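You operate a simulated robot arm through the tools that you are given. There is no shell and no other tool. Be economical: measure what you need, move in short steps, check, and stop when the job is done.

The job below is to be done with a simulated two-armed robot. You get a single attempt, and the scene is never put back.

JOB
Shut the red knob on the bar, then vent the empty flasks on red P5 and blue P4.
Fine: both valves go back to SHUT; the frozen flask stays shut off under vacuum; all three stay hanging.

It is judged by the outcome, as a careful person would: the job done as asked, and still so three seconds after it is handed in. It fails if anything else is knocked over, pushed out of place, dropped, spilled or broken.

ROBOT AND FRAMES
Two 7-joint arms with two-finger parallel grippers on one trunk, on a base that drives. Base frame: it is fixed to the floor where the robot stands at the start and does not move with it; the origin is under the middle of the robot, x ahead of it, y to its left, z up; the surface under the hand at the start is at about z = 860. Units: mm, degrees, N and s.
The left shoulder is at the start at [20, 113, 1472], the right one opposite. With the tool pointing down near the work surface each hand reaches from about 100 to 480 mm from the robot's upright axis, wherever it stands, measured 20 degrees to its own side. Places, roughly: blue-band port four [300, 1000, 1200]; blue-band port two [400, 800, 1200]; red knob on the steel bar [600, 0, 1200]; red-band port five [600, 100, 1200]; red-band port one [400, 600, 1200]; red-band port three [500, 400, 1200]. Payload 1.57 kg a hand.
Tool frame (each hand has its own): the origin (TCP) lies between the finger pads and is the grasp point; the fingertips stand 30 mm ahead of it; z points along the fingers, y is the line along which they close. The gripper opens to 80 mm. The fingers are 17 mm wide and 12 mm thick; the gripper's body (40 by 82 mm) begins 80 mm behind the TCP.
Orientation is that of the tool frame in the base frame, as a unit quaternion [x, y, z, w]. With the fingers straight down and closing along the base's y, the tool's x points along the base's -x, its y along +y and its z along -z.

CONTROLS
- The arms move only by the tool send_rows. It takes "left_commands", "right_commands" or both (then of equal length, played together; a hand with none holds still); each is text: rows parted by semicolons, each of 6 numbers parted by spaces: the shift along the tool's x, y, z in units of 40 mm (1.0 is 40 mm), then the turn, a rotation vector about the tool's x, y, z in units of 5 degrees (1.0 is 5 degrees). In form: x y z wx wy wz; .... A call has 1 to 12 rows; each row shifts and turns the commanded pose from where the row before left it, along the tool's axes as they then stand. "left_gripper" and "right_gripper" are, for a hand that has rows, the opening, from 0 (shut) to 1 (fully open), set as the call begins (left out, the last holds). A call with a number of a shift or a turn outside -1 to 1 is refused whole. Each row takes 0.2 s and may step no farther than 50 mm and 8.6 degrees from the row before; otherwise, or with a gripper value out of range, the whole call is refused. Where a pose cannot be reached the arm comes as near as it can. A force on the tool above 40 N (or 10 N above the force at the start of the call, whichever is more), or a blocked arm, ends the call early, and 0.2 s more pass. Each finger travels about 45 mm/s and halts on what it meets, pressing with about 24 N; the grip force reading is that of the motor and also rises with nothing between the fingers. The clock runs only during rows and for 0.2 s after the last one: add rows that do not move to give the fingers time. It gives the time, the measured TCP pose, the force on the tool (base axes), the opening and the grip force at its end, in the units of the frame above (readings bear some noise), with the torque about the TCP (base axes, N m) and any sound that the robot's microphone picked up, and new pictures: "pictures" is both (left out), scene, wrist or none (wrist: the cameras of the hands that moved).
- Cameras (640 x 400 px; columns grow to the right, rows downward): "scene" is now at [71, 65.7, 1599.9]; the picture's right is [0.71, -0.70, 0.00], its down [-0.40, -0.40, -0.82] and it looks along [0.58, 0.58, -0.57] (base axes); focal length 214 px, centre (320, 200). "left" rides on the left gripper at [72, 6, -122] in its tool frame; the picture's right is [-0.09, 1.00, 0.00], its down [-0.84, -0.08, -0.54] and it looks along [-0.54, -0.05, 0.84] (tool axes); focal length 238 px, centre (320, 200). "right" rides on the right gripper at [72, -7, -122] in its tool frame; the picture's right is [0.09, 1.00, 0.00], its down [-0.84, 0.08, -0.54] and it looks along [-0.54, 0.05, 0.84] (tool axes); focal length 238 px, centre (320, 200). There is no depth. A picture from a camera that has moved, and an enlarged one, comes with that camera's place and axes in the base frame and with its lens.
- slide_trunk(by): slides the trunk up (or, below 0, down) by that many mm; the arms and the scene camera ride with it, the base frame stays. It gives what a move gives, with no picture.
- roll_base(legs): drives the robot by 1 to 6 legs, each [ahead, left, turn to the left] in mm, mm and degrees, along the robot's own axes; the way and the turn of a leg run together, so that a leg with both is an arc; at most 1500 mm and 180 degrees a leg. The arms and the cameras ride along, it lands a little off, and it stops where it bumps. It gives what a move gives, and a new picture of the scene camera.
- pan_tilt(pan, tilt): turns the head with the scene camera to pan (to the left, within 80 degrees either way) and tilt (down, from -29 to 69), counted from straight ahead of the robot. It gives what a move gives, and a new picture of the scene camera.
- zoom(camera, box): a new picture of the part [left, top, right, bottom] of that camera's present view, enlarged. No time passes.
- finish_job(): hands the job in; it is judged then, once.

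Work in short steps. Places have to be worked out from the pictures, the camera data and where the tool is seen: move nearer, look again, correct. Check each grasp and each placing, and mend what went wrong. You have 120 turns and 260 pictures in all, those below and enlarged ones among them. Open the grippers and draw the arms clear of the work before you hand the job in, unless the task says otherwise; then end with one line.

The tools are called after ">>>" as name(argument=value, ...) on one line, values as JSON. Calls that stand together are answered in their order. send_rows: Moves the arms, as the interface text tells. Its arguments: {"type":"object","properties":{"left_commands":{"type":"string"},"left_gripper":{"type":"number"},"right_commands":{"type":"string"},"right_gripper":{"type":"number"},"pictures":{"type":"string","enum":["both","scene","wrist","none"]}},"required":[]} The other tools are called the same way: slide_trunk (by) slides the trunk up or down; roll_base (legs) drives the base; pan_tilt (pan, tilt) turns the head that bears the scene camera; zoom (camera, box) takes an enlarged picture of a part of a camera's view; finish_job () hands the job in.

At the start:

```text
clock: 0.0
left_tcp_pos: [219.5, 259.0, 1409.2]
left_tcp_rot: [0.0, 1.0, 0.0, 0.0]
left_ft_force: [0.5, 0.1, -0.1]
left_torque: [0.01, -0.02, -0.01]
left_grip_width: 79.8
left_finger_force: 0.1
right_tcp_pos: [338.4, 37.5, 1460.1]
right_tcp_rot: [0.0, 1.0, 0.0, 0.0]
right_ft_force: [-0.3, -0.1, 0.5]
right_torque: [0.0, 0.02, -0.03]
right_grip_width: 80.2
right_finger_force: 0.1
trunk travel left (down, up): [-525.0, 45.0]
robot x, y, heading: [1.4, 3.3, -0.1]
head pan, tilt: [45.2, 34.5]
```

scene: 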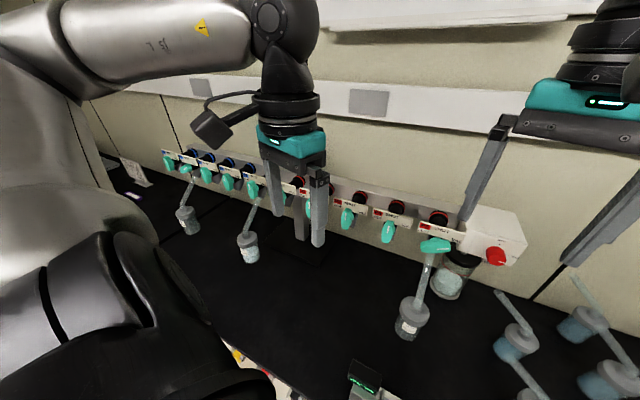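
right: 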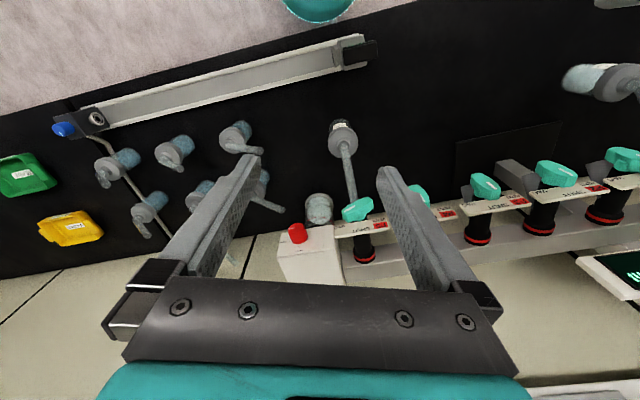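
left: 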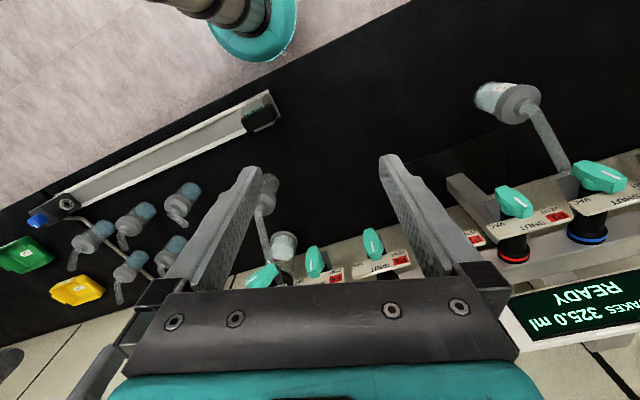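

I'll enlarge the scene to read the manifold and its labels before moving anything.

>>> zoom(camera="scene", box=[280, 150, 540, 350])

>>> zoom(camera="scene", box=[100, 130, 320, 280])

>>> zoom(camera="right", box=[260, 120, 640, 300])

>>> zoom(camera="left", box=[440, 60, 640, 340])

```text
2.00 times, centred on (410, 250) of scene
camera zoom: at [71.0, 65.7, 1599.9], right [0.71, -0.7, 0.0], down [-0.4, -0.4, -0.82], along [0.58, 0.58, -0.57], focal length 429 px, centre (140, 100)
```

zoom: 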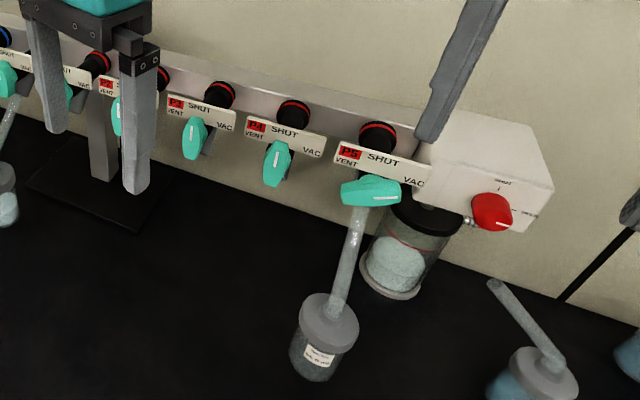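

```text
2.67 times, centred on (210, 205) of scene
camera zoom: at [71.0, 65.7, 1599.9], right [0.71, -0.7, 0.0], down [-0.4, -0.4, -0.82], along [0.58, 0.58, -0.57], focal length 572 px, centre (613, 187)
```

zoom: 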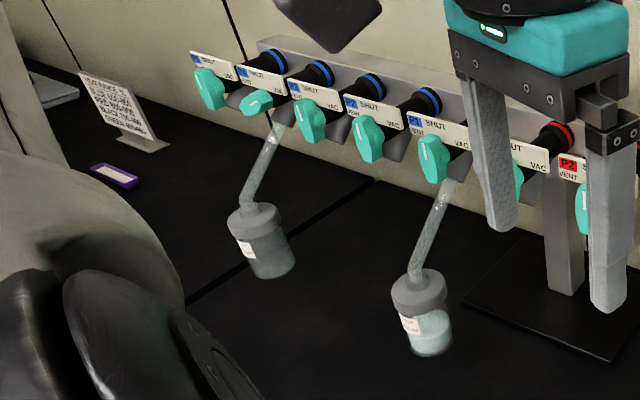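

```text
1.68 times, centred on (450, 210) of right
camera zoom: at [265.6, 31.5, 1581.4], right [-0.09, 1.0, 0.0], down [0.84, 0.08, 0.54], along [0.54, 0.05, -0.84], focal length 401 px, centre (101, 183)
```

zoom: 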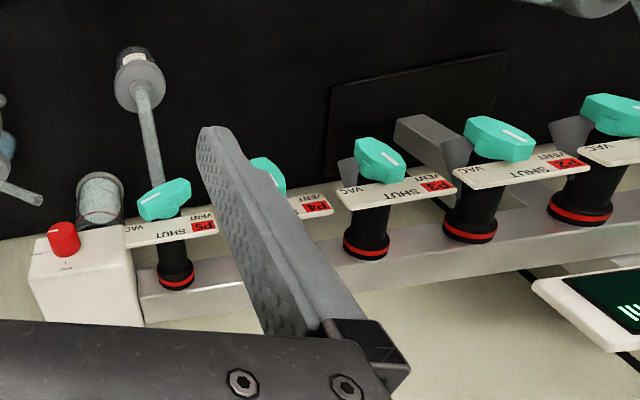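

```text
1.43 times, centred on (540, 200) of left
camera zoom: at [146.1, 265.9, 1530.8], right [0.09, 1.0, 0.0], down [0.84, -0.08, 0.54], along [0.54, -0.05, -0.84], focal length 340 px, centre (6, 200)
```

zoom: 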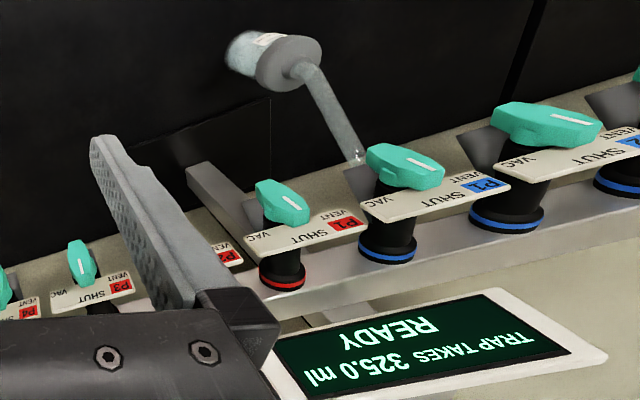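

Let me read the note at the far end, plus the red knob and handles closely.

>>> zoom(camera="scene", box=[110, 140, 170, 190])

>>> zoom(camera="scene", box=[400, 190, 530, 280])

>>> zoom(camera="scene", box=[155, 140, 265, 210])

>>> zoom(camera="right", box=[260, 160, 400, 300])

```text
8.00 times, centred on (140, 165) of scene
camera zoom: at [71.0, 65.7, 1599.9], right [0.71, -0.7, 0.0], down [-0.4, -0.4, -0.82], along [0.58, 0.58, -0.57], focal length 1716 px, centre (1760, 480)
```

zoom: 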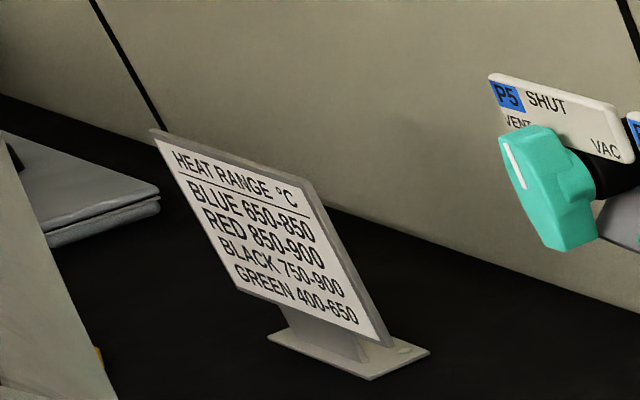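

```text
4.44 times, centred on (465, 235) of scene
camera zoom: at [71.0, 65.7, 1599.9], right [0.71, -0.7, 0.0], down [-0.4, -0.4, -0.82], along [0.58, 0.58, -0.57], focal length 953 px, centre (-324, 44)
```

zoom: 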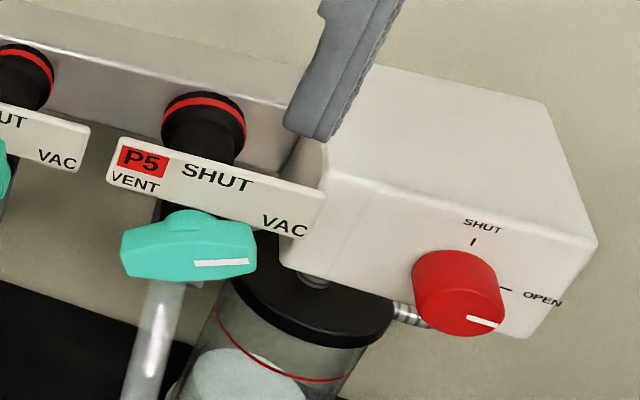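

```text
5.71 times, centred on (210, 175) of scene
camera zoom: at [71.0, 65.7, 1599.9], right [0.71, -0.7, 0.0], down [-0.4, -0.4, -0.82], along [0.58, 0.58, -0.57], focal length 1226 px, centre (949, 343)
```

zoom: 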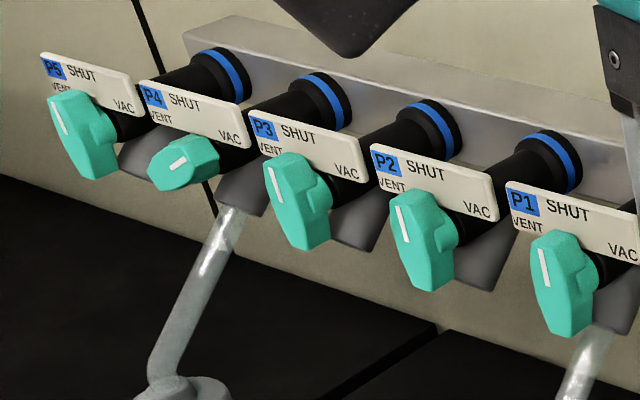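

```text
2.86 times, centred on (330, 230) of right
camera zoom: at [265.6, 31.5, 1581.4], right [-0.09, 1.0, 0.0], down [0.84, 0.08, 0.54], along [0.54, 0.05, -0.84], focal length 681 px, centre (291, 114)
```

zoom: 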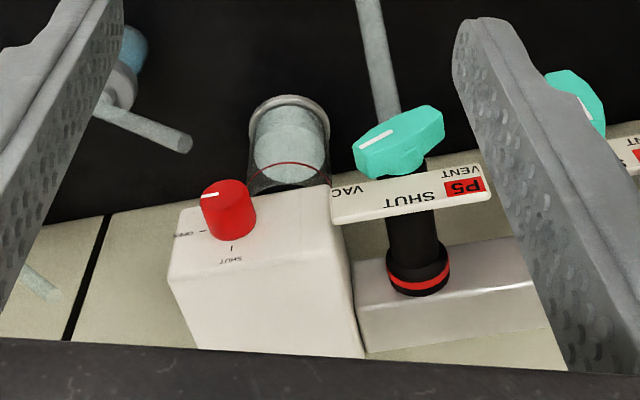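

From two views: red knob about [568,17,1230] (pointing OPEN), red P5 handle about [508,124,1227] (at VAC). The valve axes are horizontal, with the bar yawed about 18°. I'll square the base to the bar and back off a little so the hand can be levelled.

>>> roll_base(legs=[[0, 0, 18], [-100, 0, 0]])

>>> pan_tilt(pan=-20, tilt=32)

```text
clock: 2.1
left_tcp_pos: [36.6, 283.3, 1409.2]
left_tcp_rot: [-0.154, 0.988, -0.001, 0.0]
left_ft_force: [0.1, -0.5, 0.1]
left_torque: [-0.02, 0.04, -0.01]
left_grip_width: 79.9
left_finger_force: 0.0
right_tcp_pos: [215.4, 108.6, 1460.6]
right_tcp_rot: [-0.154, 0.988, -0.001, 0.0]
right_ft_force: [-0.3, 0.3, -0.3]
right_torque: [-0.03, -0.03, -0.01]
right_grip_width: 80.1
right_finger_force: 0.1
trunk travel left (down, up): [-525.0, 45.0]
robot x, y, heading: [-90.1, -30.3, 17.6]
head pan, tilt: [45.2, 34.5]
camera scene: at [-45.6, 54.6, 1599.9], right [0.89, -0.46, 0.0], down [-0.26, -0.5, -0.82], along [0.38, 0.73, -0.57], focal length 214 px, centre (320, 200)
```

scene: 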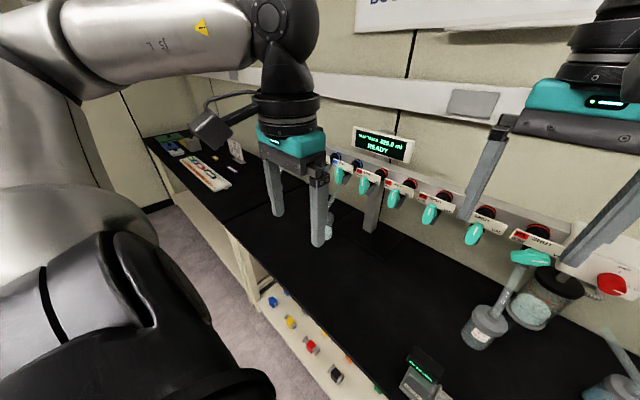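

```text
clock: 3.5
left_tcp_pos: [35.9, 284.2, 1408.9]
left_tcp_rot: [-0.154, 0.988, 0.0, 0.001]
left_ft_force: [-0.2, -0.4, 0.3]
left_torque: [0.01, -0.03, 0.03]
left_grip_width: 79.8
left_finger_force: 0.1
right_tcp_pos: [216.2, 108.2, 1460.5]
right_tcp_rot: [-0.154, 0.988, 0.0, -0.001]
right_ft_force: [0.5, 0.5, -0.3]
right_torque: [0.01, 0.01, 0.0]
right_grip_width: 79.9
right_finger_force: 0.0
trunk travel left (down, up): [-525.0, 45.0]
robot x, y, heading: [-93.7, -28.1, 17.6]
head pan, tilt: [-20.0, 32.0]
camera scene: at [3.7, -27.5, 1603.7], right [-0.04, -1.0, 0.0], down [-0.53, 0.02, -0.85], along [0.85, -0.03, -0.53], focal length 214 px, centre (320, 200)
```

scene: 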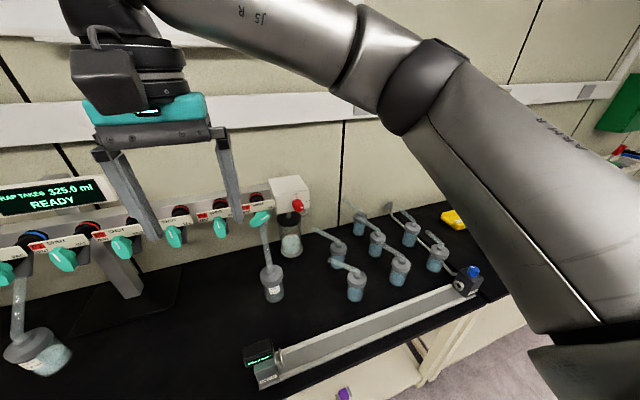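

Base squared (heading 17.6°). Now I move the right hand ahead and to the right, high above everything, then pitch the fingers up toward level.

>>> send_rows(right_commands="-0.8 -0.8 0 0 0 0; -0.8 -0.8 0 0 0 0; -0.8 -0.8 0 0 0 0; -0.6 -0.8 0 0 0 0; 0 -0.8 0 0 0 0; 0 0 0 0 -1 0; 0 0 0 0 -1 0; 0 0 0 0 -1 0; 0 0 0 0 -1 0; 0 0 0 0 -1 0; 0 0 0 0 -1 0; 0 0 0 0 -1 0", right_gripper=1, pictures="scene")

```text
clock: 6.1
left_tcp_pos: [35.1, 283.3, 1407.7]
left_tcp_rot: [-0.153, 0.988, 0.0, 0.0]
left_ft_force: [-0.2, -0.2, -0.3]
left_torque: [0.0, -0.02, 0.02]
left_grip_width: 80.0
left_finger_force: 0.1
right_tcp_pos: [377.9, -7.6, 1460.9]
right_tcp_rot: [-0.147, 0.942, 0.046, 0.298]
right_ft_force: [-0.2, 0.4, -0.7]
right_torque: [0.0, -0.02, -0.03]
right_grip_width: 80.0
right_finger_force: 0.0
trunk travel left (down, up): [-525.0, 45.0]
robot x, y, heading: [-95.0, -31.2, 17.7]
head pan, tilt: [-20.0, 32.0]
camera scene: at [3.4, -27.9, 1603.8], right [-0.04, -1.0, 0.0], down [-0.53, 0.02, -0.85], along [0.85, -0.03, -0.53], focal length 214 px, centre (320, 200)
```

scene: 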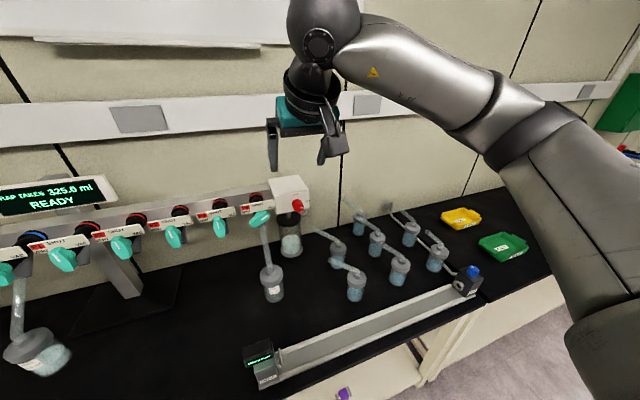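

Pitch went 35°, no trouble. I pitch the remaining 55° to level.

>>> send_rows(right_commands="0 0 0 0 -1 0; 0 0 0 0 -1 0; 0 0 0 0 -1 0; 0 0 0 0 -1 0; 0 0 0 0 -1 0; 0 0 0 0 -1 0; 0 0 0 0 -1 0; 0 0 0 0 -1 0; 0 0 0 0 -1 0; 0 0 0 0 -1 0; 0 0 0 0 -1 0; 0 0 0 0 0 0")

```text
clock: 8.7
left_tcp_pos: [35.7, 283.7, 1409.2]
left_tcp_rot: [-0.153, 0.988, -0.001, 0.0]
left_ft_force: [0.6, 0.3, 0.1]
left_torque: [0.02, 0.0, 0.02]
left_grip_width: 80.0
left_finger_force: 0.0
right_tcp_pos: [378.6, -7.5, 1461.1]
right_tcp_rot: [-0.117, 0.757, 0.098, 0.635]
right_ft_force: [-0.1, -0.2, -0.6]
right_torque: [0.02, -0.03, 0.0]
right_grip_width: 80.0
right_finger_force: 0.1
right hand out of reach, approached as far as the arm can: row 10, 11
trunk travel left (down, up): [-525.0, 45.0]
robot x, y, heading: [-92.4, -27.5, 17.7]
head pan, tilt: [-20.0, 32.0]
camera scene: at [3.6, -27.6, 1603.7], right [-0.04, -1.0, 0.0], down [-0.53, 0.02, -0.85], along [0.85, -0.03, -0.53], focal length 214 px, centre (320, 200)
camera right: at [254.1, -54.1, 1409.9], right [-0.32, 0.94, -0.09], down [-0.39, -0.04, 0.92], along [0.86, 0.33, 0.39], focal length 238 px, centre (320, 200)
```

scene: 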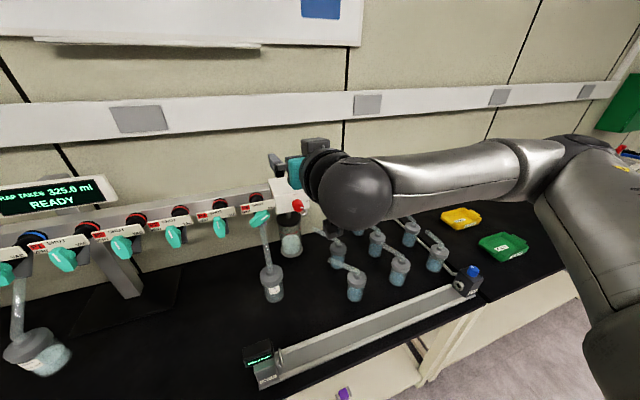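
right: 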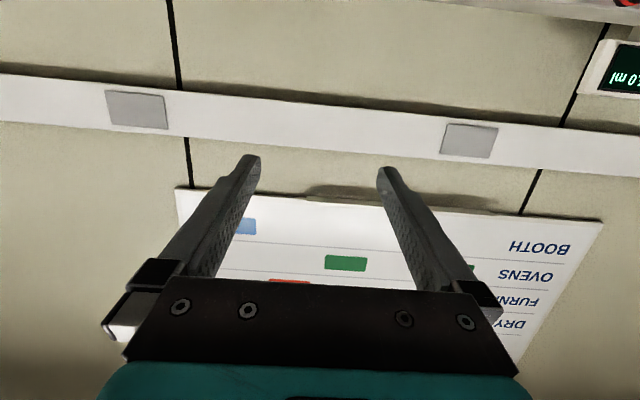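

The wrist limits pitch to ~80° here. I lower the hand to about knob height well in front of it and see whether level becomes reachable.

>>> send_rows(right_commands="1 0 -0.17 0 0 0; 1 0 -0.17 0 0 0; 1 0 -0.17 0 0 0; 1 0 -0.17 0 0 0; 1 0 -0.17 0 0 0; 0.4 0 0 0 0 0; 0 0 0 0 -1 0; 0 0 0 0 -1 0; 0 0 0 0 0 0")

```text
clock: 10.7
left_tcp_pos: [34.4, 284.0, 1408.6]
left_tcp_rot: [-0.153, 0.988, 0.0, -0.001]
left_ft_force: [-0.1, 0.8, -0.3]
left_torque: [0.0, 0.01, 0.0]
left_grip_width: 80.0
left_finger_force: 0.0
right_tcp_pos: [314.1, 69.6, 1313.1]
right_tcp_rot: [-0.109, 0.7, 0.109, 0.697]
right_ft_force: [-0.1, -0.1, 0.3]
right_torque: [0.03, -0.02, -0.02]
right_grip_width: 79.9
right_finger_force: 0.0
right hand out of reach, approached as far as the arm can: row 1, 2, 3, 4, 5, 6, 7, 8
trunk travel left (down, up): [-525.0, 45.0]
robot x, y, heading: [-91.6, -30.7, 18.0]
head pan, tilt: [-20.0, 32.0]
camera scene: at [3.6, -28.2, 1603.7], right [-0.04, -1.0, 0.0], down [-0.53, 0.02, -0.85], along [0.85, -0.03, -0.53], focal length 214 px, centre (320, 200)
camera right: at [201.2, 26.7, 1240.6], right [-0.3, 0.95, -0.09], down [-0.54, -0.09, 0.84], along [0.79, 0.3, 0.54], focal length 238 px, centre (320, 200)
```

scene: 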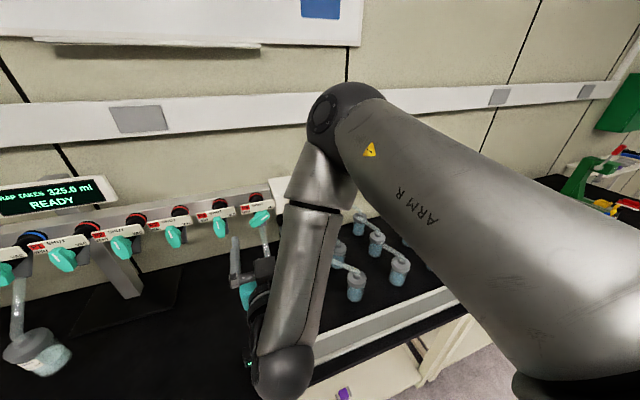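
right: 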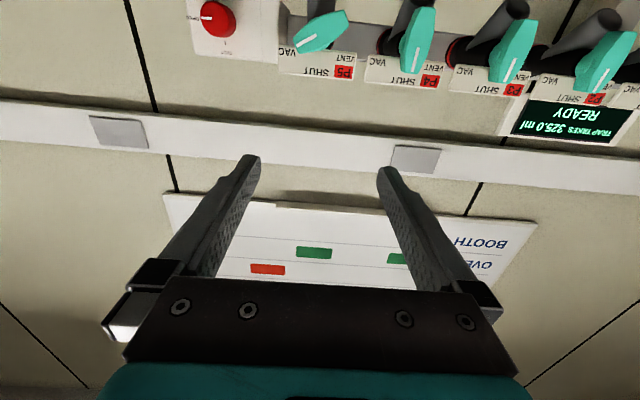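

The hand is level but the arm is folded tightly with the elbow forward. I'll bring the hand up, so the trunk can be lowered to put the shoulder near valve height.

>>> send_rows(right_commands="-1 0 0 0 0 0; -1 0 0 0 0 0; -1 0 0 0 0 0; -1 0 0 0 0 0; 0 0 0 0 0 0")

```text
clock: 11.9
left_tcp_pos: [35.9, 284.7, 1408.2]
left_tcp_rot: [-0.154, 0.988, -0.001, 0.0]
left_ft_force: [0.6, 0.4, 0.3]
left_torque: [-0.03, 0.02, -0.03]
left_grip_width: 80.1
left_finger_force: 0.0
right_tcp_pos: [314.1, 71.1, 1475.1]
right_tcp_rot: [-0.109, 0.699, 0.109, 0.698]
right_ft_force: [0.0, -0.7, 0.2]
right_torque: [0.0, -0.03, -0.02]
right_grip_width: 79.9
right_finger_force: 0.0
trunk travel left (down, up): [-525.0, 45.0]
robot x, y, heading: [-91.2, -32.4, 17.6]
head pan, tilt: [-20.0, 32.0]
camera scene: at [4.0, -26.8, 1603.7], right [-0.04, -1.0, 0.0], down [-0.53, 0.02, -0.85], along [0.85, -0.03, -0.53], focal length 214 px, centre (320, 200)
camera right: at [200.5, 27.0, 1401.7], right [-0.3, 0.95, -0.09], down [-0.54, -0.09, 0.84], along [0.79, 0.3, 0.54], focal length 238 px, centre (320, 200)
```

scene: 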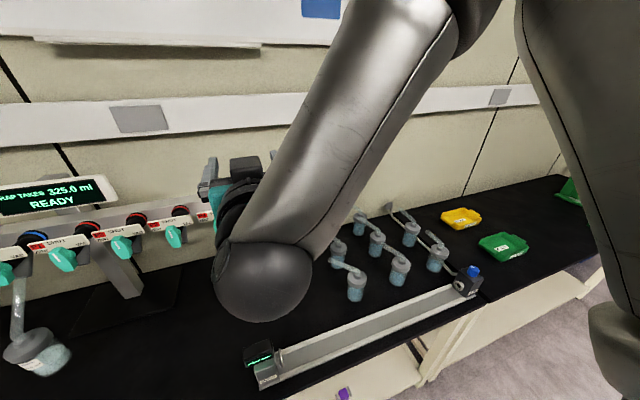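
right: 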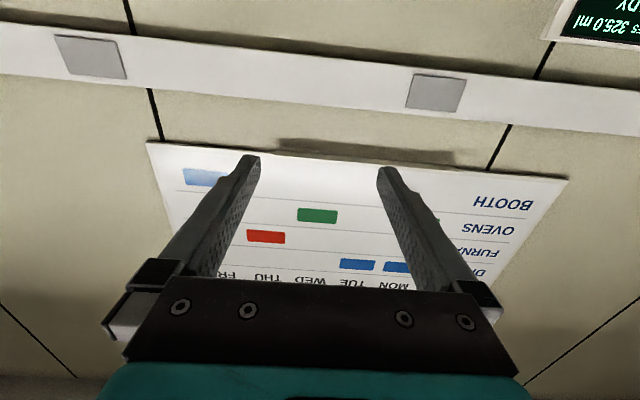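

Level at z 1475 and the elbow is up. Lowering the trunk 240 brings the hand to valve height, in free space in front of the bar.

>>> slide_trunk(by=-240)

>>> pan_tilt(pan=-10, tilt=20)

```text
clock: 14.4
left_tcp_pos: [36.4, 285.0, 1167.9]
left_tcp_rot: [-0.152, 0.988, -0.001, 0.0]
left_ft_force: [0.3, -0.3, 0.3]
left_torque: [-0.01, 0.0, -0.04]
left_grip_width: 79.7
left_finger_force: 0.0
right_tcp_pos: [314.1, 69.8, 1235.7]
right_tcp_rot: [-0.109, 0.699, 0.108, 0.698]
right_ft_force: [-0.2, 0.3, -0.3]
right_torque: [0.03, 0.02, 0.01]
right_grip_width: 80.1
right_finger_force: 0.1
trunk travel left (down, up): [-285.0, 285.0]
robot x, y, heading: [-95.9, -34.6, 17.9]
head pan, tilt: [-20.0, 32.0]
```

```text
clock: 15.1
left_tcp_pos: [34.5, 282.7, 1169.0]
left_tcp_rot: [-0.154, 0.988, 0.0, 0.0]
left_ft_force: [0.3, 0.1, -0.5]
left_torque: [0.01, 0.02, 0.01]
left_grip_width: 79.9
left_finger_force: 0.0
right_tcp_pos: [313.7, 69.1, 1234.8]
right_tcp_rot: [-0.109, 0.699, 0.109, 0.698]
right_ft_force: [0.6, 0.0, -0.3]
right_torque: [-0.02, -0.01, -0.02]
right_grip_width: 80.2
right_finger_force: 0.1
trunk travel left (down, up): [-285.0, 285.0]
robot x, y, heading: [-93.8, -30.8, 17.7]
head pan, tilt: [-10.0, 20.0]
camera scene: at [6.5, -11.6, 1382.9], right [0.13, -0.99, 0.0], down [-0.34, -0.05, -0.94], along [0.93, 0.12, -0.34], focal length 214 px, centre (320, 200)
```

scene: 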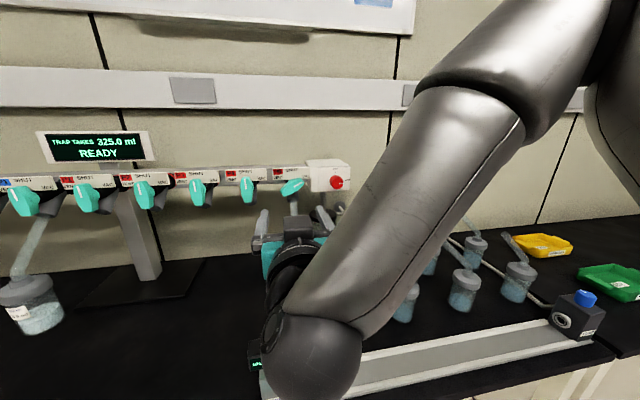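

Good. Now I shift right in front of the knob and pre-roll +90° so that the knob turn (counter-clockwise, OPEN→SHUT) unwinds to the natural attitude.

>>> send_rows(right_commands="0 -1 0 0 0 0; 0 -1 0 0 0 0; 0 -1 0 0 0 0; 0 -0.2 0 0 0 1; 0 0 0 0 0 1; 0 0 0 0 0 1; 0 0 0 0 0 1; 0 0 0 0 0 1; 0 0 0 0 0 1; 0 0 0 0 0 1; 0 0 0 0 0 1; 0 0 0 0 0 1", right_gripper=0.6)

```text
clock: 17.7
left_tcp_pos: [35.0, 284.1, 1168.1]
left_tcp_rot: [-0.154, 0.988, -0.001, 0.0]
left_ft_force: [0.9, 0.5, 0.6]
left_torque: [0.0, 0.02, -0.04]
left_grip_width: 80.0
left_finger_force: 0.1
right_tcp_pos: [369.7, -6.8, 1254.0]
right_tcp_rot: [0.169, 0.688, 0.367, 0.603]
right_ft_force: [0.5, 0.5, -0.1]
right_torque: [-0.01, -0.03, -0.02]
right_grip_width: 48.0
right_finger_force: 0.1
right hand out of reach, approached as far as the arm can: row 1, 2, 3, 4
trunk travel left (down, up): [-285.0, 285.0]
robot x, y, heading: [-97.3, -30.8, 17.9]
head pan, tilt: [-10.0, 20.0]
camera scene: at [6.4, -11.5, 1382.9], right [0.13, -0.99, 0.0], down [-0.34, -0.05, -0.94], along [0.93, 0.13, -0.34], focal length 214 px, centre (320, 200)
camera right: at [239.9, 1.1, 1198.2], right [-0.23, 0.73, 0.64], down [-0.35, -0.68, 0.65], along [0.91, -0.08, 0.41], focal length 238 px, centre (320, 200)
```

scene: 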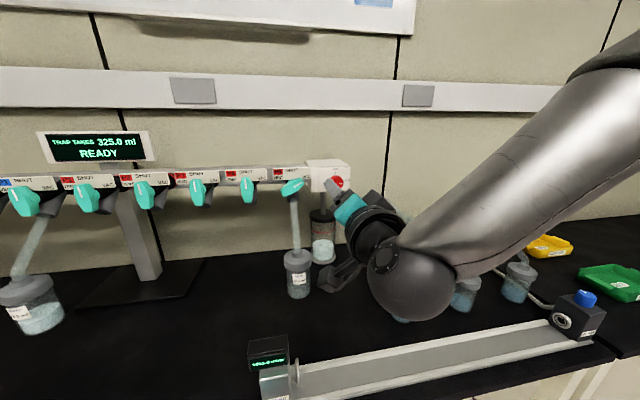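
right: 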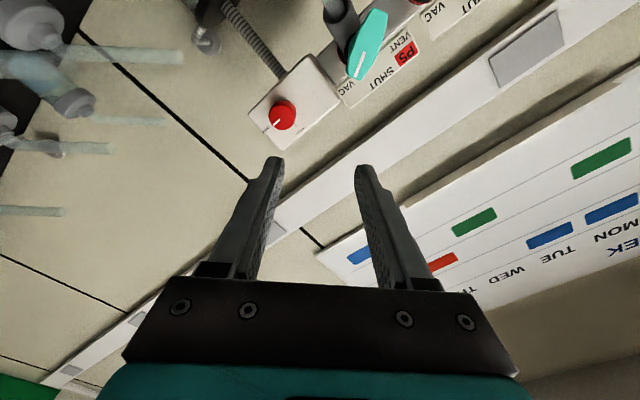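

Right-hand side of the workspace is wrist-limited; pointing ahead works nearer the centre. I'll drive right 115 mm and bring the hand back toward the robot's middle, so the knob sits about 40 mm right of centre.

>>> roll_base(legs=[[0, -115, 0]])

>>> send_rows(right_commands="0.7 0.7 0 0 0 0; 0.7 0.7 0 0 0 0; 0.7 0.7 0 0 0 0; 0 0 0 0 0 1; 0 0 0 0 0 1; 0 0 0 0 0 1; 0 0 0 0 0 1; 0 0 0 0 0 1; 0 0 0 0 0 1; 0 0 0 0 0 1; 0 0 0 0 0 1; 0 0 0 0 0 1")

```text
clock: 19.0
left_tcp_pos: [70.1, 174.2, 1168.1]
left_tcp_rot: [-0.153, 0.988, -0.001, 0.001]
left_ft_force: [0.3, -0.6, 0.2]
left_torque: [0.06, 0.01, 0.04]
left_grip_width: 80.1
left_finger_force: 0.0
right_tcp_pos: [404.5, -116.4, 1253.8]
right_tcp_rot: [0.169, 0.688, 0.367, 0.603]
right_ft_force: [-0.1, -0.3, -0.5]
right_torque: [0.0, -0.01, 0.02]
right_grip_width: 47.9
right_finger_force: 0.0
trunk travel left (down, up): [-285.0, 285.0]
robot x, y, heading: [-58.6, -138.3, 17.7]
head pan, tilt: [-10.0, 20.0]
camera scene: at [41.5, -121.6, 1382.9], right [0.13, -0.99, 0.0], down [-0.34, -0.04, -0.94], along [0.93, 0.13, -0.34], focal length 214 px, centre (320, 200)
```

scene: 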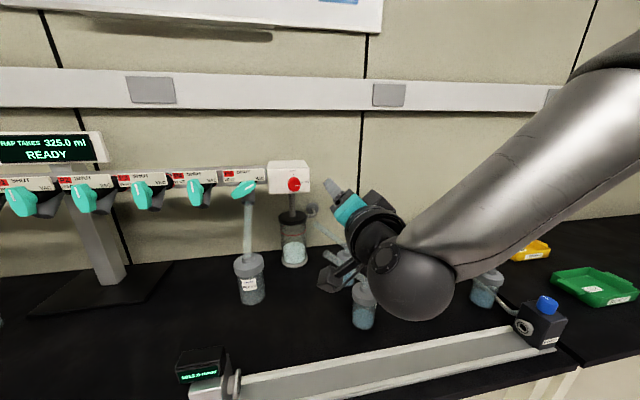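

```text
clock: 21.6
left_tcp_pos: [70.6, 175.1, 1169.3]
left_tcp_rot: [-0.154, 0.988, -0.001, 0.0]
left_ft_force: [0.0, 0.7, -0.6]
left_torque: [0.0, 0.02, 0.01]
left_grip_width: 79.8
left_finger_force: 0.0
right_tcp_pos: [368.1, -3.0, 1253.6]
right_tcp_rot: [0.419, 0.571, 0.57, 0.417]
right_ft_force: [0.8, 0.1, -1.3]
right_torque: [-0.01, 0.01, 0.02]
right_grip_width: 47.8
right_finger_force: 0.0
trunk travel left (down, up): [-285.0, 285.0]
robot x, y, heading: [-58.1, -138.8, 17.7]
head pan, tilt: [-10.0, 20.0]
camera scene: at [41.1, -120.4, 1382.9], right [0.13, -0.99, 0.0], down [-0.34, -0.05, -0.94], along [0.93, 0.13, -0.34], focal length 214 px, centre (320, 200)
camera right: at [231.5, 29.8, 1247.1], right [-0.02, 0.09, 1.0], down [-0.26, -0.96, 0.08], along [0.96, -0.26, 0.05], focal length 238 px, centre (320, 200)
```

scene: 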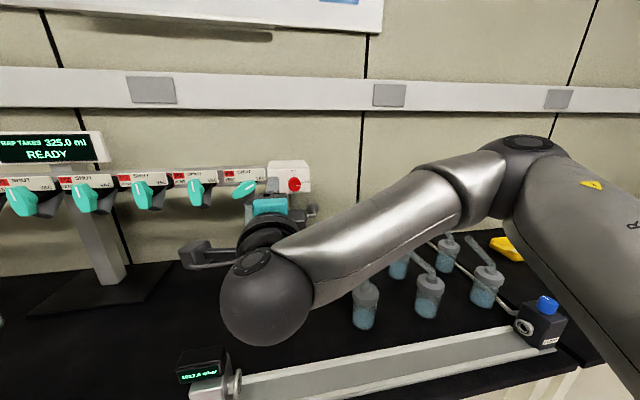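
right: 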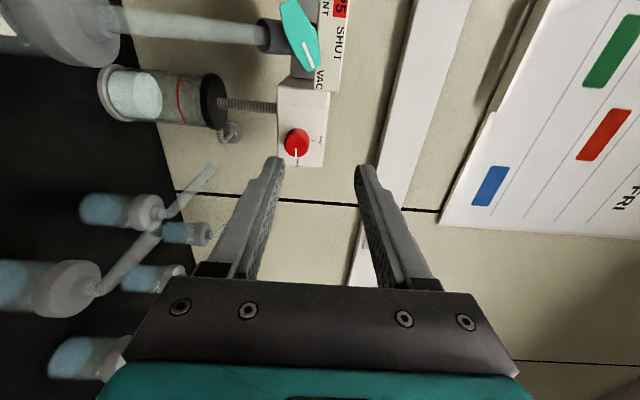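

Pose reached exactly, tool x left, y up. Knob re-estimated at about [568,19,1228]; I line up and advance to about 85 mm short of it.

>>> send_rows(right_commands="-0.25 -0.16 0.7 0 0 0; -0.25 -0.16 0.7 0 0 0; -0.25 -0.16 0.7 0 0 0; -0.25 -0.16 0.7 0 0 0; 0 0 0 0 0 0")

>>> zoom(camera="right", box=[240, 80, 400, 200])

```text
clock: 22.8
left_tcp_pos: [70.0, 174.5, 1168.9]
left_tcp_rot: [-0.153, 0.988, -0.001, 0.001]
left_ft_force: [-0.1, -0.6, 0.3]
left_torque: [0.0, -0.02, -0.02]
left_grip_width: 80.1
left_finger_force: 0.0
right_tcp_pos: [487.5, -8.8, 1229.6]
right_tcp_rot: [0.418, 0.571, 0.57, 0.417]
right_ft_force: [0.5, -1.0, 0.9]
right_torque: [0.05, 0.02, 0.0]
right_grip_width: 48.2
right_finger_force: 0.1
trunk travel left (down, up): [-285.0, 285.0]
robot x, y, heading: [-57.5, -138.9, 17.6]
head pan, tilt: [-10.0, 20.0]
camera scene: at [41.0, -120.5, 1382.9], right [0.13, -0.99, 0.0], down [-0.34, -0.05, -0.94], along [0.93, 0.13, -0.34], focal length 214 px, centre (320, 200)
camera right: at [350.4, 23.9, 1221.2], right [-0.03, 0.09, 1.0], down [-0.26, -0.96, 0.08], along [0.96, -0.26, 0.05], focal length 238 px, centre (320, 200)
```

scene: 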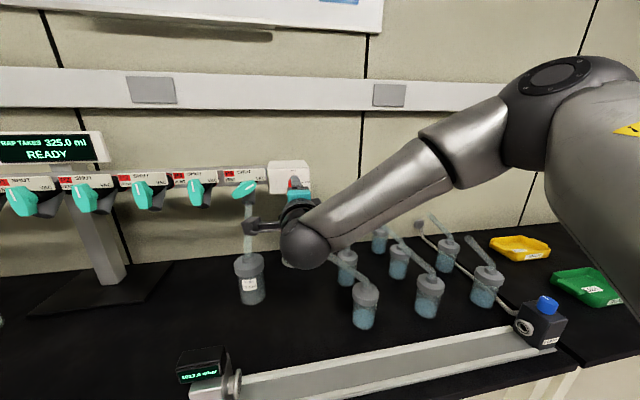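
right: 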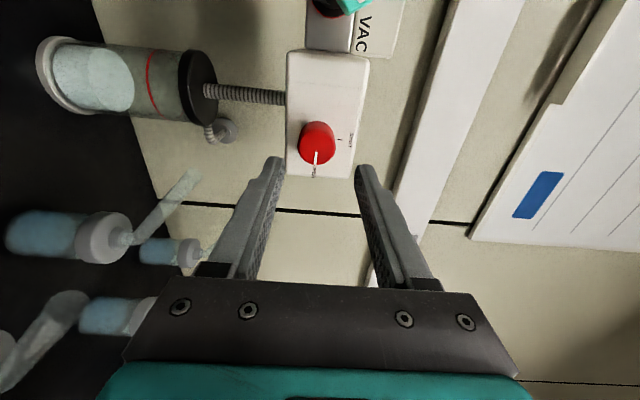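

```text
3.33 times, centred on (320, 140) of right
camera zoom: at [350.4, 23.9, 1221.2], right [-0.03, 0.09, 1.0], down [-0.26, -0.96, 0.08], along [0.96, -0.26, 0.05], focal length 794 px, centre (320, 400)
```

zoom: 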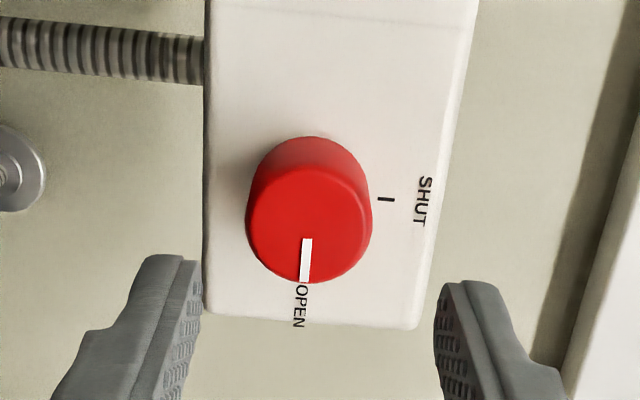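

Knob face about [567,15,1225], ~34 mm wide, ~18 deep; marker on OPEN. I advance 52 mm, trimming 4 mm down, and check.

>>> send_rows(right_commands="-0.02 -0.05 0.45 0 0 0; -0.02 -0.05 0.45 0 0 0; 0 0 0.4 0 0 0; 0 0 0 0 0 0", pictures="wrist")

>>> zoom(camera="right", box=[240, 100, 400, 220])

>>> zoom(camera="scene", box=[240, 150, 360, 260])

```text
clock: 23.8
left_tcp_pos: [68.9, 175.9, 1167.9]
left_tcp_rot: [-0.154, 0.988, -0.002, 0.0]
left_ft_force: [-0.1, -0.5, -0.1]
left_torque: [-0.01, 0.01, -0.03]
left_grip_width: 79.9
left_finger_force: 0.0
right_tcp_pos: [537.3, 6.7, 1224.6]
right_tcp_rot: [0.418, 0.572, 0.57, 0.417]
right_ft_force: [-0.3, -0.5, -0.5]
right_torque: [0.02, 0.02, 0.01]
right_grip_width: 48.4
right_finger_force: 0.0
trunk travel left (down, up): [-285.0, 285.0]
robot x, y, heading: [-61.9, -138.7, 17.9]
head pan, tilt: [-10.0, 20.0]
camera right: at [399.7, 39.3, 1216.3], right [-0.03, 0.09, 1.0], down [-0.26, -0.96, 0.08], along [0.96, -0.26, 0.05], focal length 238 px, centre (320, 200)
```

right: 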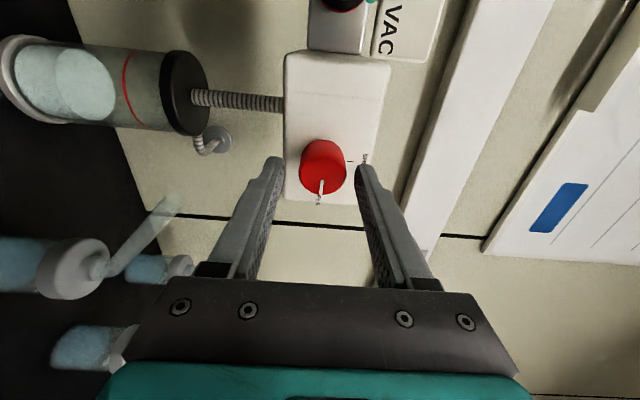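

```text
3.33 times, centred on (320, 160) of right
camera zoom: at [399.7, 39.3, 1216.3], right [-0.03, 0.09, 1.0], down [-0.26, -0.96, 0.08], along [0.96, -0.26, 0.05], focal length 794 px, centre (320, 333)
```

zoom: 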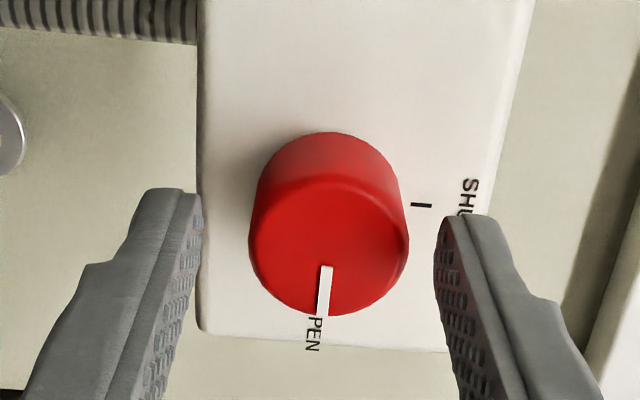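

```text
3.64 times, centred on (300, 205) of scene
camera zoom: at [41.0, -120.5, 1383.0], right [0.13, -0.99, 0.0], down [-0.34, -0.05, -0.94], along [0.93, 0.13, -0.34], focal length 780 px, centre (393, 182)
```

zoom: 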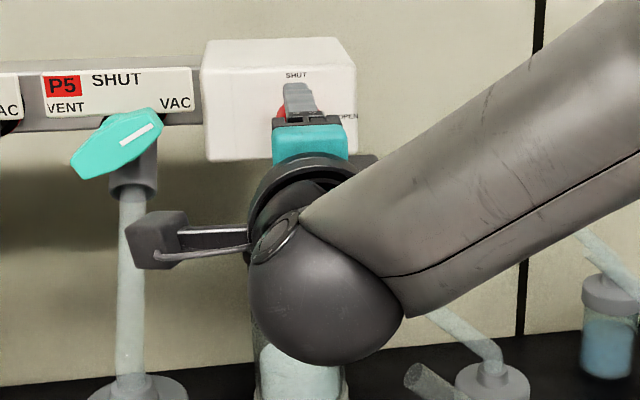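

Scaling of the knob between views puts its face ~16 mm ahead of the TCP, so the tips already straddle it well. I nudge up 2 mm and close.

>>> send_rows(right_commands="0 0.05 0 0 0 0", pictures="none")

>>> send_rows(right_commands="0 0 0 0 0 0; 0 0 0 0 0 0; 0 0 0 0 0 0", right_gripper=0, pictures="wrist")

```text
clock: 24.2
left_tcp_pos: [69.3, 173.5, 1168.9]
left_tcp_rot: [-0.154, 0.988, 0.0, 0.001]
left_ft_force: [0.3, 0.0, 0.0]
left_torque: [0.01, 0.01, 0.02]
left_grip_width: 80.2
left_finger_force: 0.1
right_tcp_pos: [538.0, 7.8, 1226.0]
right_tcp_rot: [0.419, 0.571, 0.569, 0.418]
right_ft_force: [-0.2, 0.1, -0.1]
right_torque: [-0.03, 0.04, -0.01]
right_grip_width: 47.7
right_finger_force: 0.1
trunk travel left (down, up): [-285.0, 285.0]
robot x, y, heading: [-57.6, -134.3, 17.8]
head pan, tilt: [-10.0, 20.0]
```

```text
clock: 25.0
left_tcp_pos: [70.2, 174.3, 1169.0]
left_tcp_rot: [-0.154, 0.988, 0.0, 0.0]
left_ft_force: [-0.3, -0.1, -0.7]
left_torque: [-0.01, -0.03, -0.02]
left_grip_width: 79.9
left_finger_force: 0.1
right_tcp_pos: [538.2, 7.2, 1226.9]
right_tcp_rot: [0.419, 0.571, 0.57, 0.417]
right_ft_force: [0.9, 0.2, -0.1]
right_torque: [0.05, -0.11, 0.03]
right_grip_width: 33.7
right_finger_force: 32.4
trunk travel left (down, up): [-285.0, 285.0]
robot x, y, heading: [-64.0, -140.7, 17.6]
head pan, tilt: [-10.0, 20.0]
camera right: at [400.1, 39.3, 1218.3], right [-0.03, 0.09, 1.0], down [-0.26, -0.96, 0.08], along [0.96, -0.26, 0.05], focal length 238 px, centre (320, 200)
```

right: 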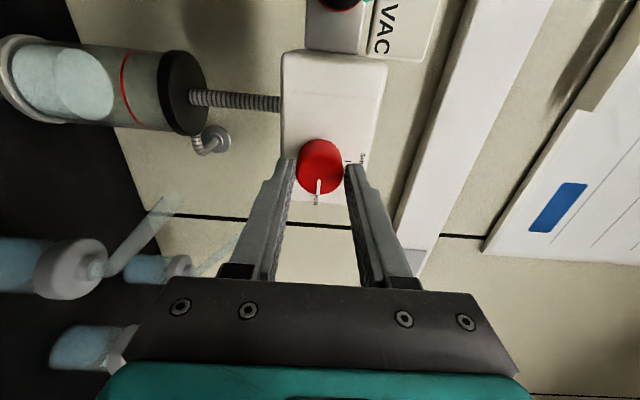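

Gripped, width 33.7, no side force. I turn 45° counter-clockwise and check.

>>> send_rows(right_commands="0 0 0 0 0 -1; 0 0 0 0 0 -1; 0 0 0 0 0 -1; 0 0 0 0 0 -1; 0 0 0 0 0 -1; 0 0 0 0 0 -1; 0 0 0 0 0 -1; 0 0 0 0 0 -1; 0 0 0 0 0 -1", pictures="wrist")

>>> zoom(camera="right", box=[240, 100, 400, 220])

```text
clock: 27.0
left_tcp_pos: [69.4, 174.6, 1168.8]
left_tcp_rot: [-0.154, 0.988, 0.001, 0.0]
left_ft_force: [0.6, -1.1, 0.1]
left_torque: [0.02, -0.04, -0.05]
left_grip_width: 80.3
left_finger_force: 0.1
right_tcp_pos: [537.6, 7.1, 1222.7]
right_tcp_rot: [0.167, 0.689, 0.366, 0.602]
right_ft_force: [-3.6, -4.6, -11.9]
right_torque: [0.15, -0.45, -0.92]
right_grip_width: 33.5
right_finger_force: 41.2
trunk travel left (down, up): [-285.0, 285.0]
robot x, y, heading: [-58.6, -139.9, 17.5]
head pan, tilt: [-10.0, 20.0]
camera right: at [407.8, 13.8, 1168.1], right [-0.23, 0.74, 0.64], down [-0.35, -0.67, 0.65], along [0.91, -0.08, 0.41], focal length 238 px, centre (320, 200)
```

right: 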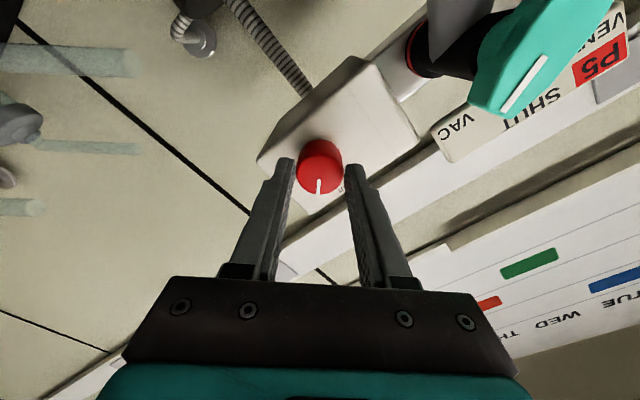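

```text
3.33 times, centred on (320, 160) of right
camera zoom: at [407.8, 13.8, 1168.1], right [-0.23, 0.74, 0.64], down [-0.35, -0.67, 0.65], along [0.91, -0.08, 0.41], focal length 794 px, centre (320, 333)
```

zoom: 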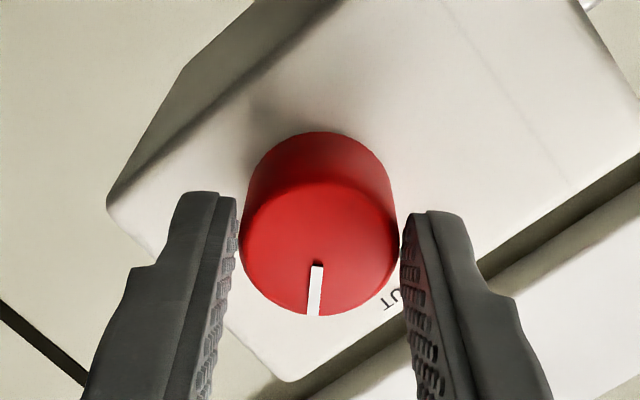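

The knob turns with the hand; modest side load. I go on the remaining 45°.

>>> send_rows(right_commands="0 0 0 0 0 -1; 0 0 0 0 0 -1; 0 0 0 0 0 -1; 0 0 0 0 0 -1; 0 0 0 0 0 -1; 0 0 0 0 0 -1; 0 0 0 0 0 -1; 0 0 0 0 0 -1; 0 0 0 0 0 -1", pictures="wrist")

>>> zoom(camera="right", box=[240, 100, 400, 220])

```text
clock: 29.0
left_tcp_pos: [71.1, 173.9, 1168.5]
left_tcp_rot: [-0.155, 0.988, 0.0, 0.0]
left_ft_force: [-0.5, 0.1, -0.3]
left_torque: [-0.03, 0.0, 0.01]
left_grip_width: 80.1
left_finger_force: 0.2
right_tcp_pos: [539.5, 4.1, 1224.7]
right_tcp_rot: [-0.107, 0.702, 0.106, 0.696]
right_ft_force: [-7.0, -12.5, -17.1]
right_torque: [0.1, 0.0, -0.19]
right_grip_width: 33.5
right_finger_force: 41.3
trunk travel left (down, up): [-285.0, 285.0]
robot x, y, heading: [-58.9, -137.6, 17.7]
head pan, tilt: [-10.0, 20.0]
camera right: at [423.9, -37.8, 1151.7], right [-0.3, 0.95, -0.09], down [-0.53, -0.09, 0.84], along [0.79, 0.3, 0.53], focal length 238 px, centre (320, 200)
```

right: 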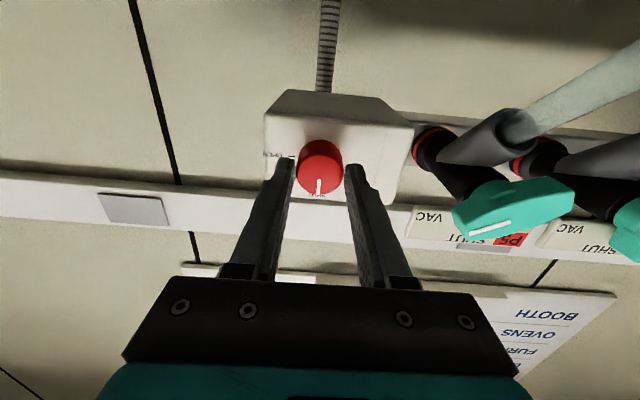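

```text
3.33 times, centred on (320, 160) of right
camera zoom: at [423.9, -37.8, 1151.7], right [-0.3, 0.95, -0.09], down [-0.53, -0.09, 0.84], along [0.79, 0.3, 0.53], focal length 794 px, centre (320, 333)
```

zoom: 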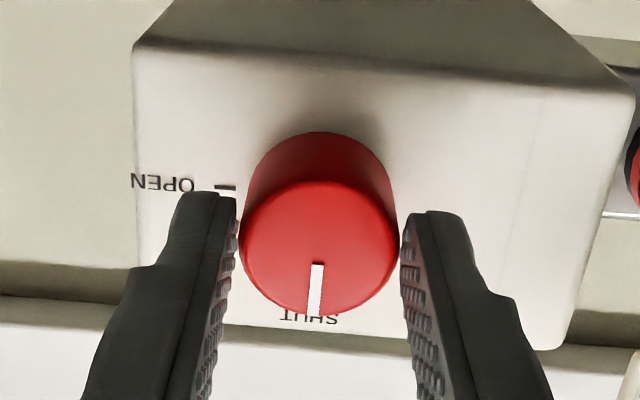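

Marker is on SHUT. I open and back off straight.

>>> send_rows(right_commands="0 0 0 0 0 0; 0 0 0 0 0 0; 0 0 -0.8 0 0 0; 0 0 -0.8 0 0 0; 0 0 -0.8 0 0 0; 0 0 -0.8 0 0 0; 0 0 -0.4 0 0 0", right_gripper=0.65)

>>> zoom(camera="right", box=[240, 0, 480, 180])

>>> zoom(camera="scene", box=[220, 140, 340, 220])

```text
clock: 30.6
left_tcp_pos: [69.6, 174.8, 1168.9]
left_tcp_rot: [-0.154, 0.988, -0.001, 0.0]
left_ft_force: [-0.1, -0.7, -0.5]
left_torque: [-0.01, 0.03, 0.03]
left_grip_width: 79.8
left_finger_force: 0.2
right_tcp_pos: [398.9, -36.1, 1228.8]
right_tcp_rot: [-0.108, 0.7, 0.107, 0.698]
right_ft_force: [0.2, -0.9, -1.2]
right_torque: [0.04, 0.01, -0.01]
right_grip_width: 52.0
right_finger_force: 0.0
trunk travel left (down, up): [-285.0, 285.0]
robot x, y, heading: [-62.8, -138.9, 17.7]
head pan, tilt: [-10.0, 20.0]
camera scene: at [41.0, -120.5, 1382.9], right [0.13, -0.99, 0.0], down [-0.34, -0.05, -0.94], along [0.93, 0.13, -0.34], focal length 214 px, centre (320, 200)
camera right: at [284.9, -78.8, 1155.2], right [-0.3, 0.95, -0.09], down [-0.54, -0.09, 0.84], along [0.79, 0.3, 0.54], focal length 238 px, centre (320, 200)
```

scene: 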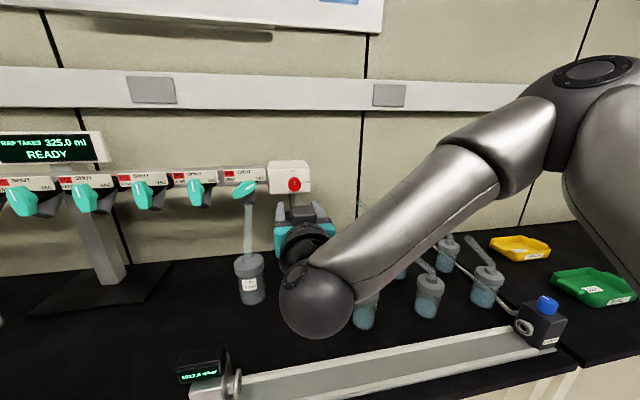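
right: 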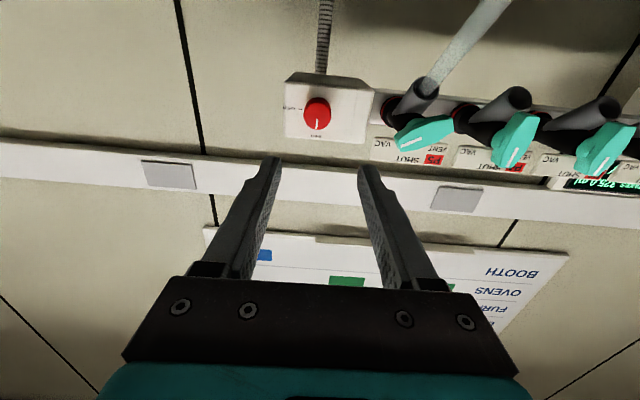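

```text
2.22 times, centred on (360, 90) of right
camera zoom: at [284.9, -78.8, 1155.2], right [-0.3, 0.95, -0.09], down [-0.54, -0.09, 0.84], along [0.79, 0.3, 0.54], focal length 530 px, centre (231, 444)
```

zoom: 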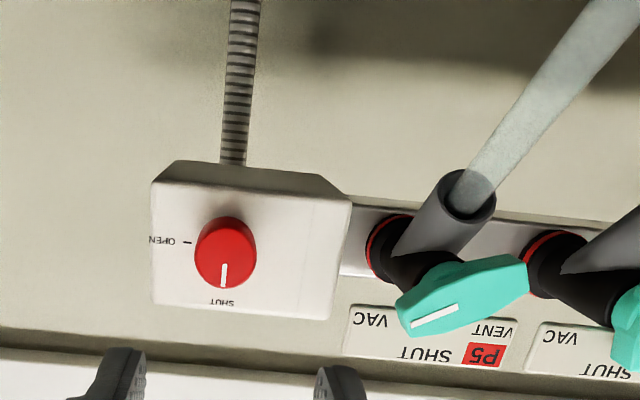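

```text
5.00 times, centred on (280, 180) of scene
camera zoom: at [41.0, -120.5, 1382.9], right [0.13, -0.99, 0.0], down [-0.34, -0.05, -0.94], along [0.93, 0.13, -0.34], focal length 1072 px, centre (520, 300)
```

zoom: 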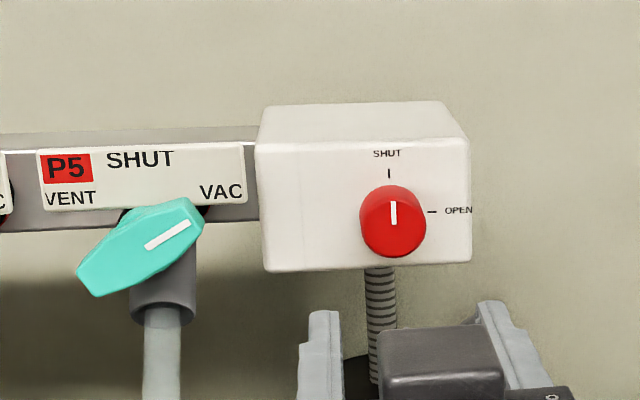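

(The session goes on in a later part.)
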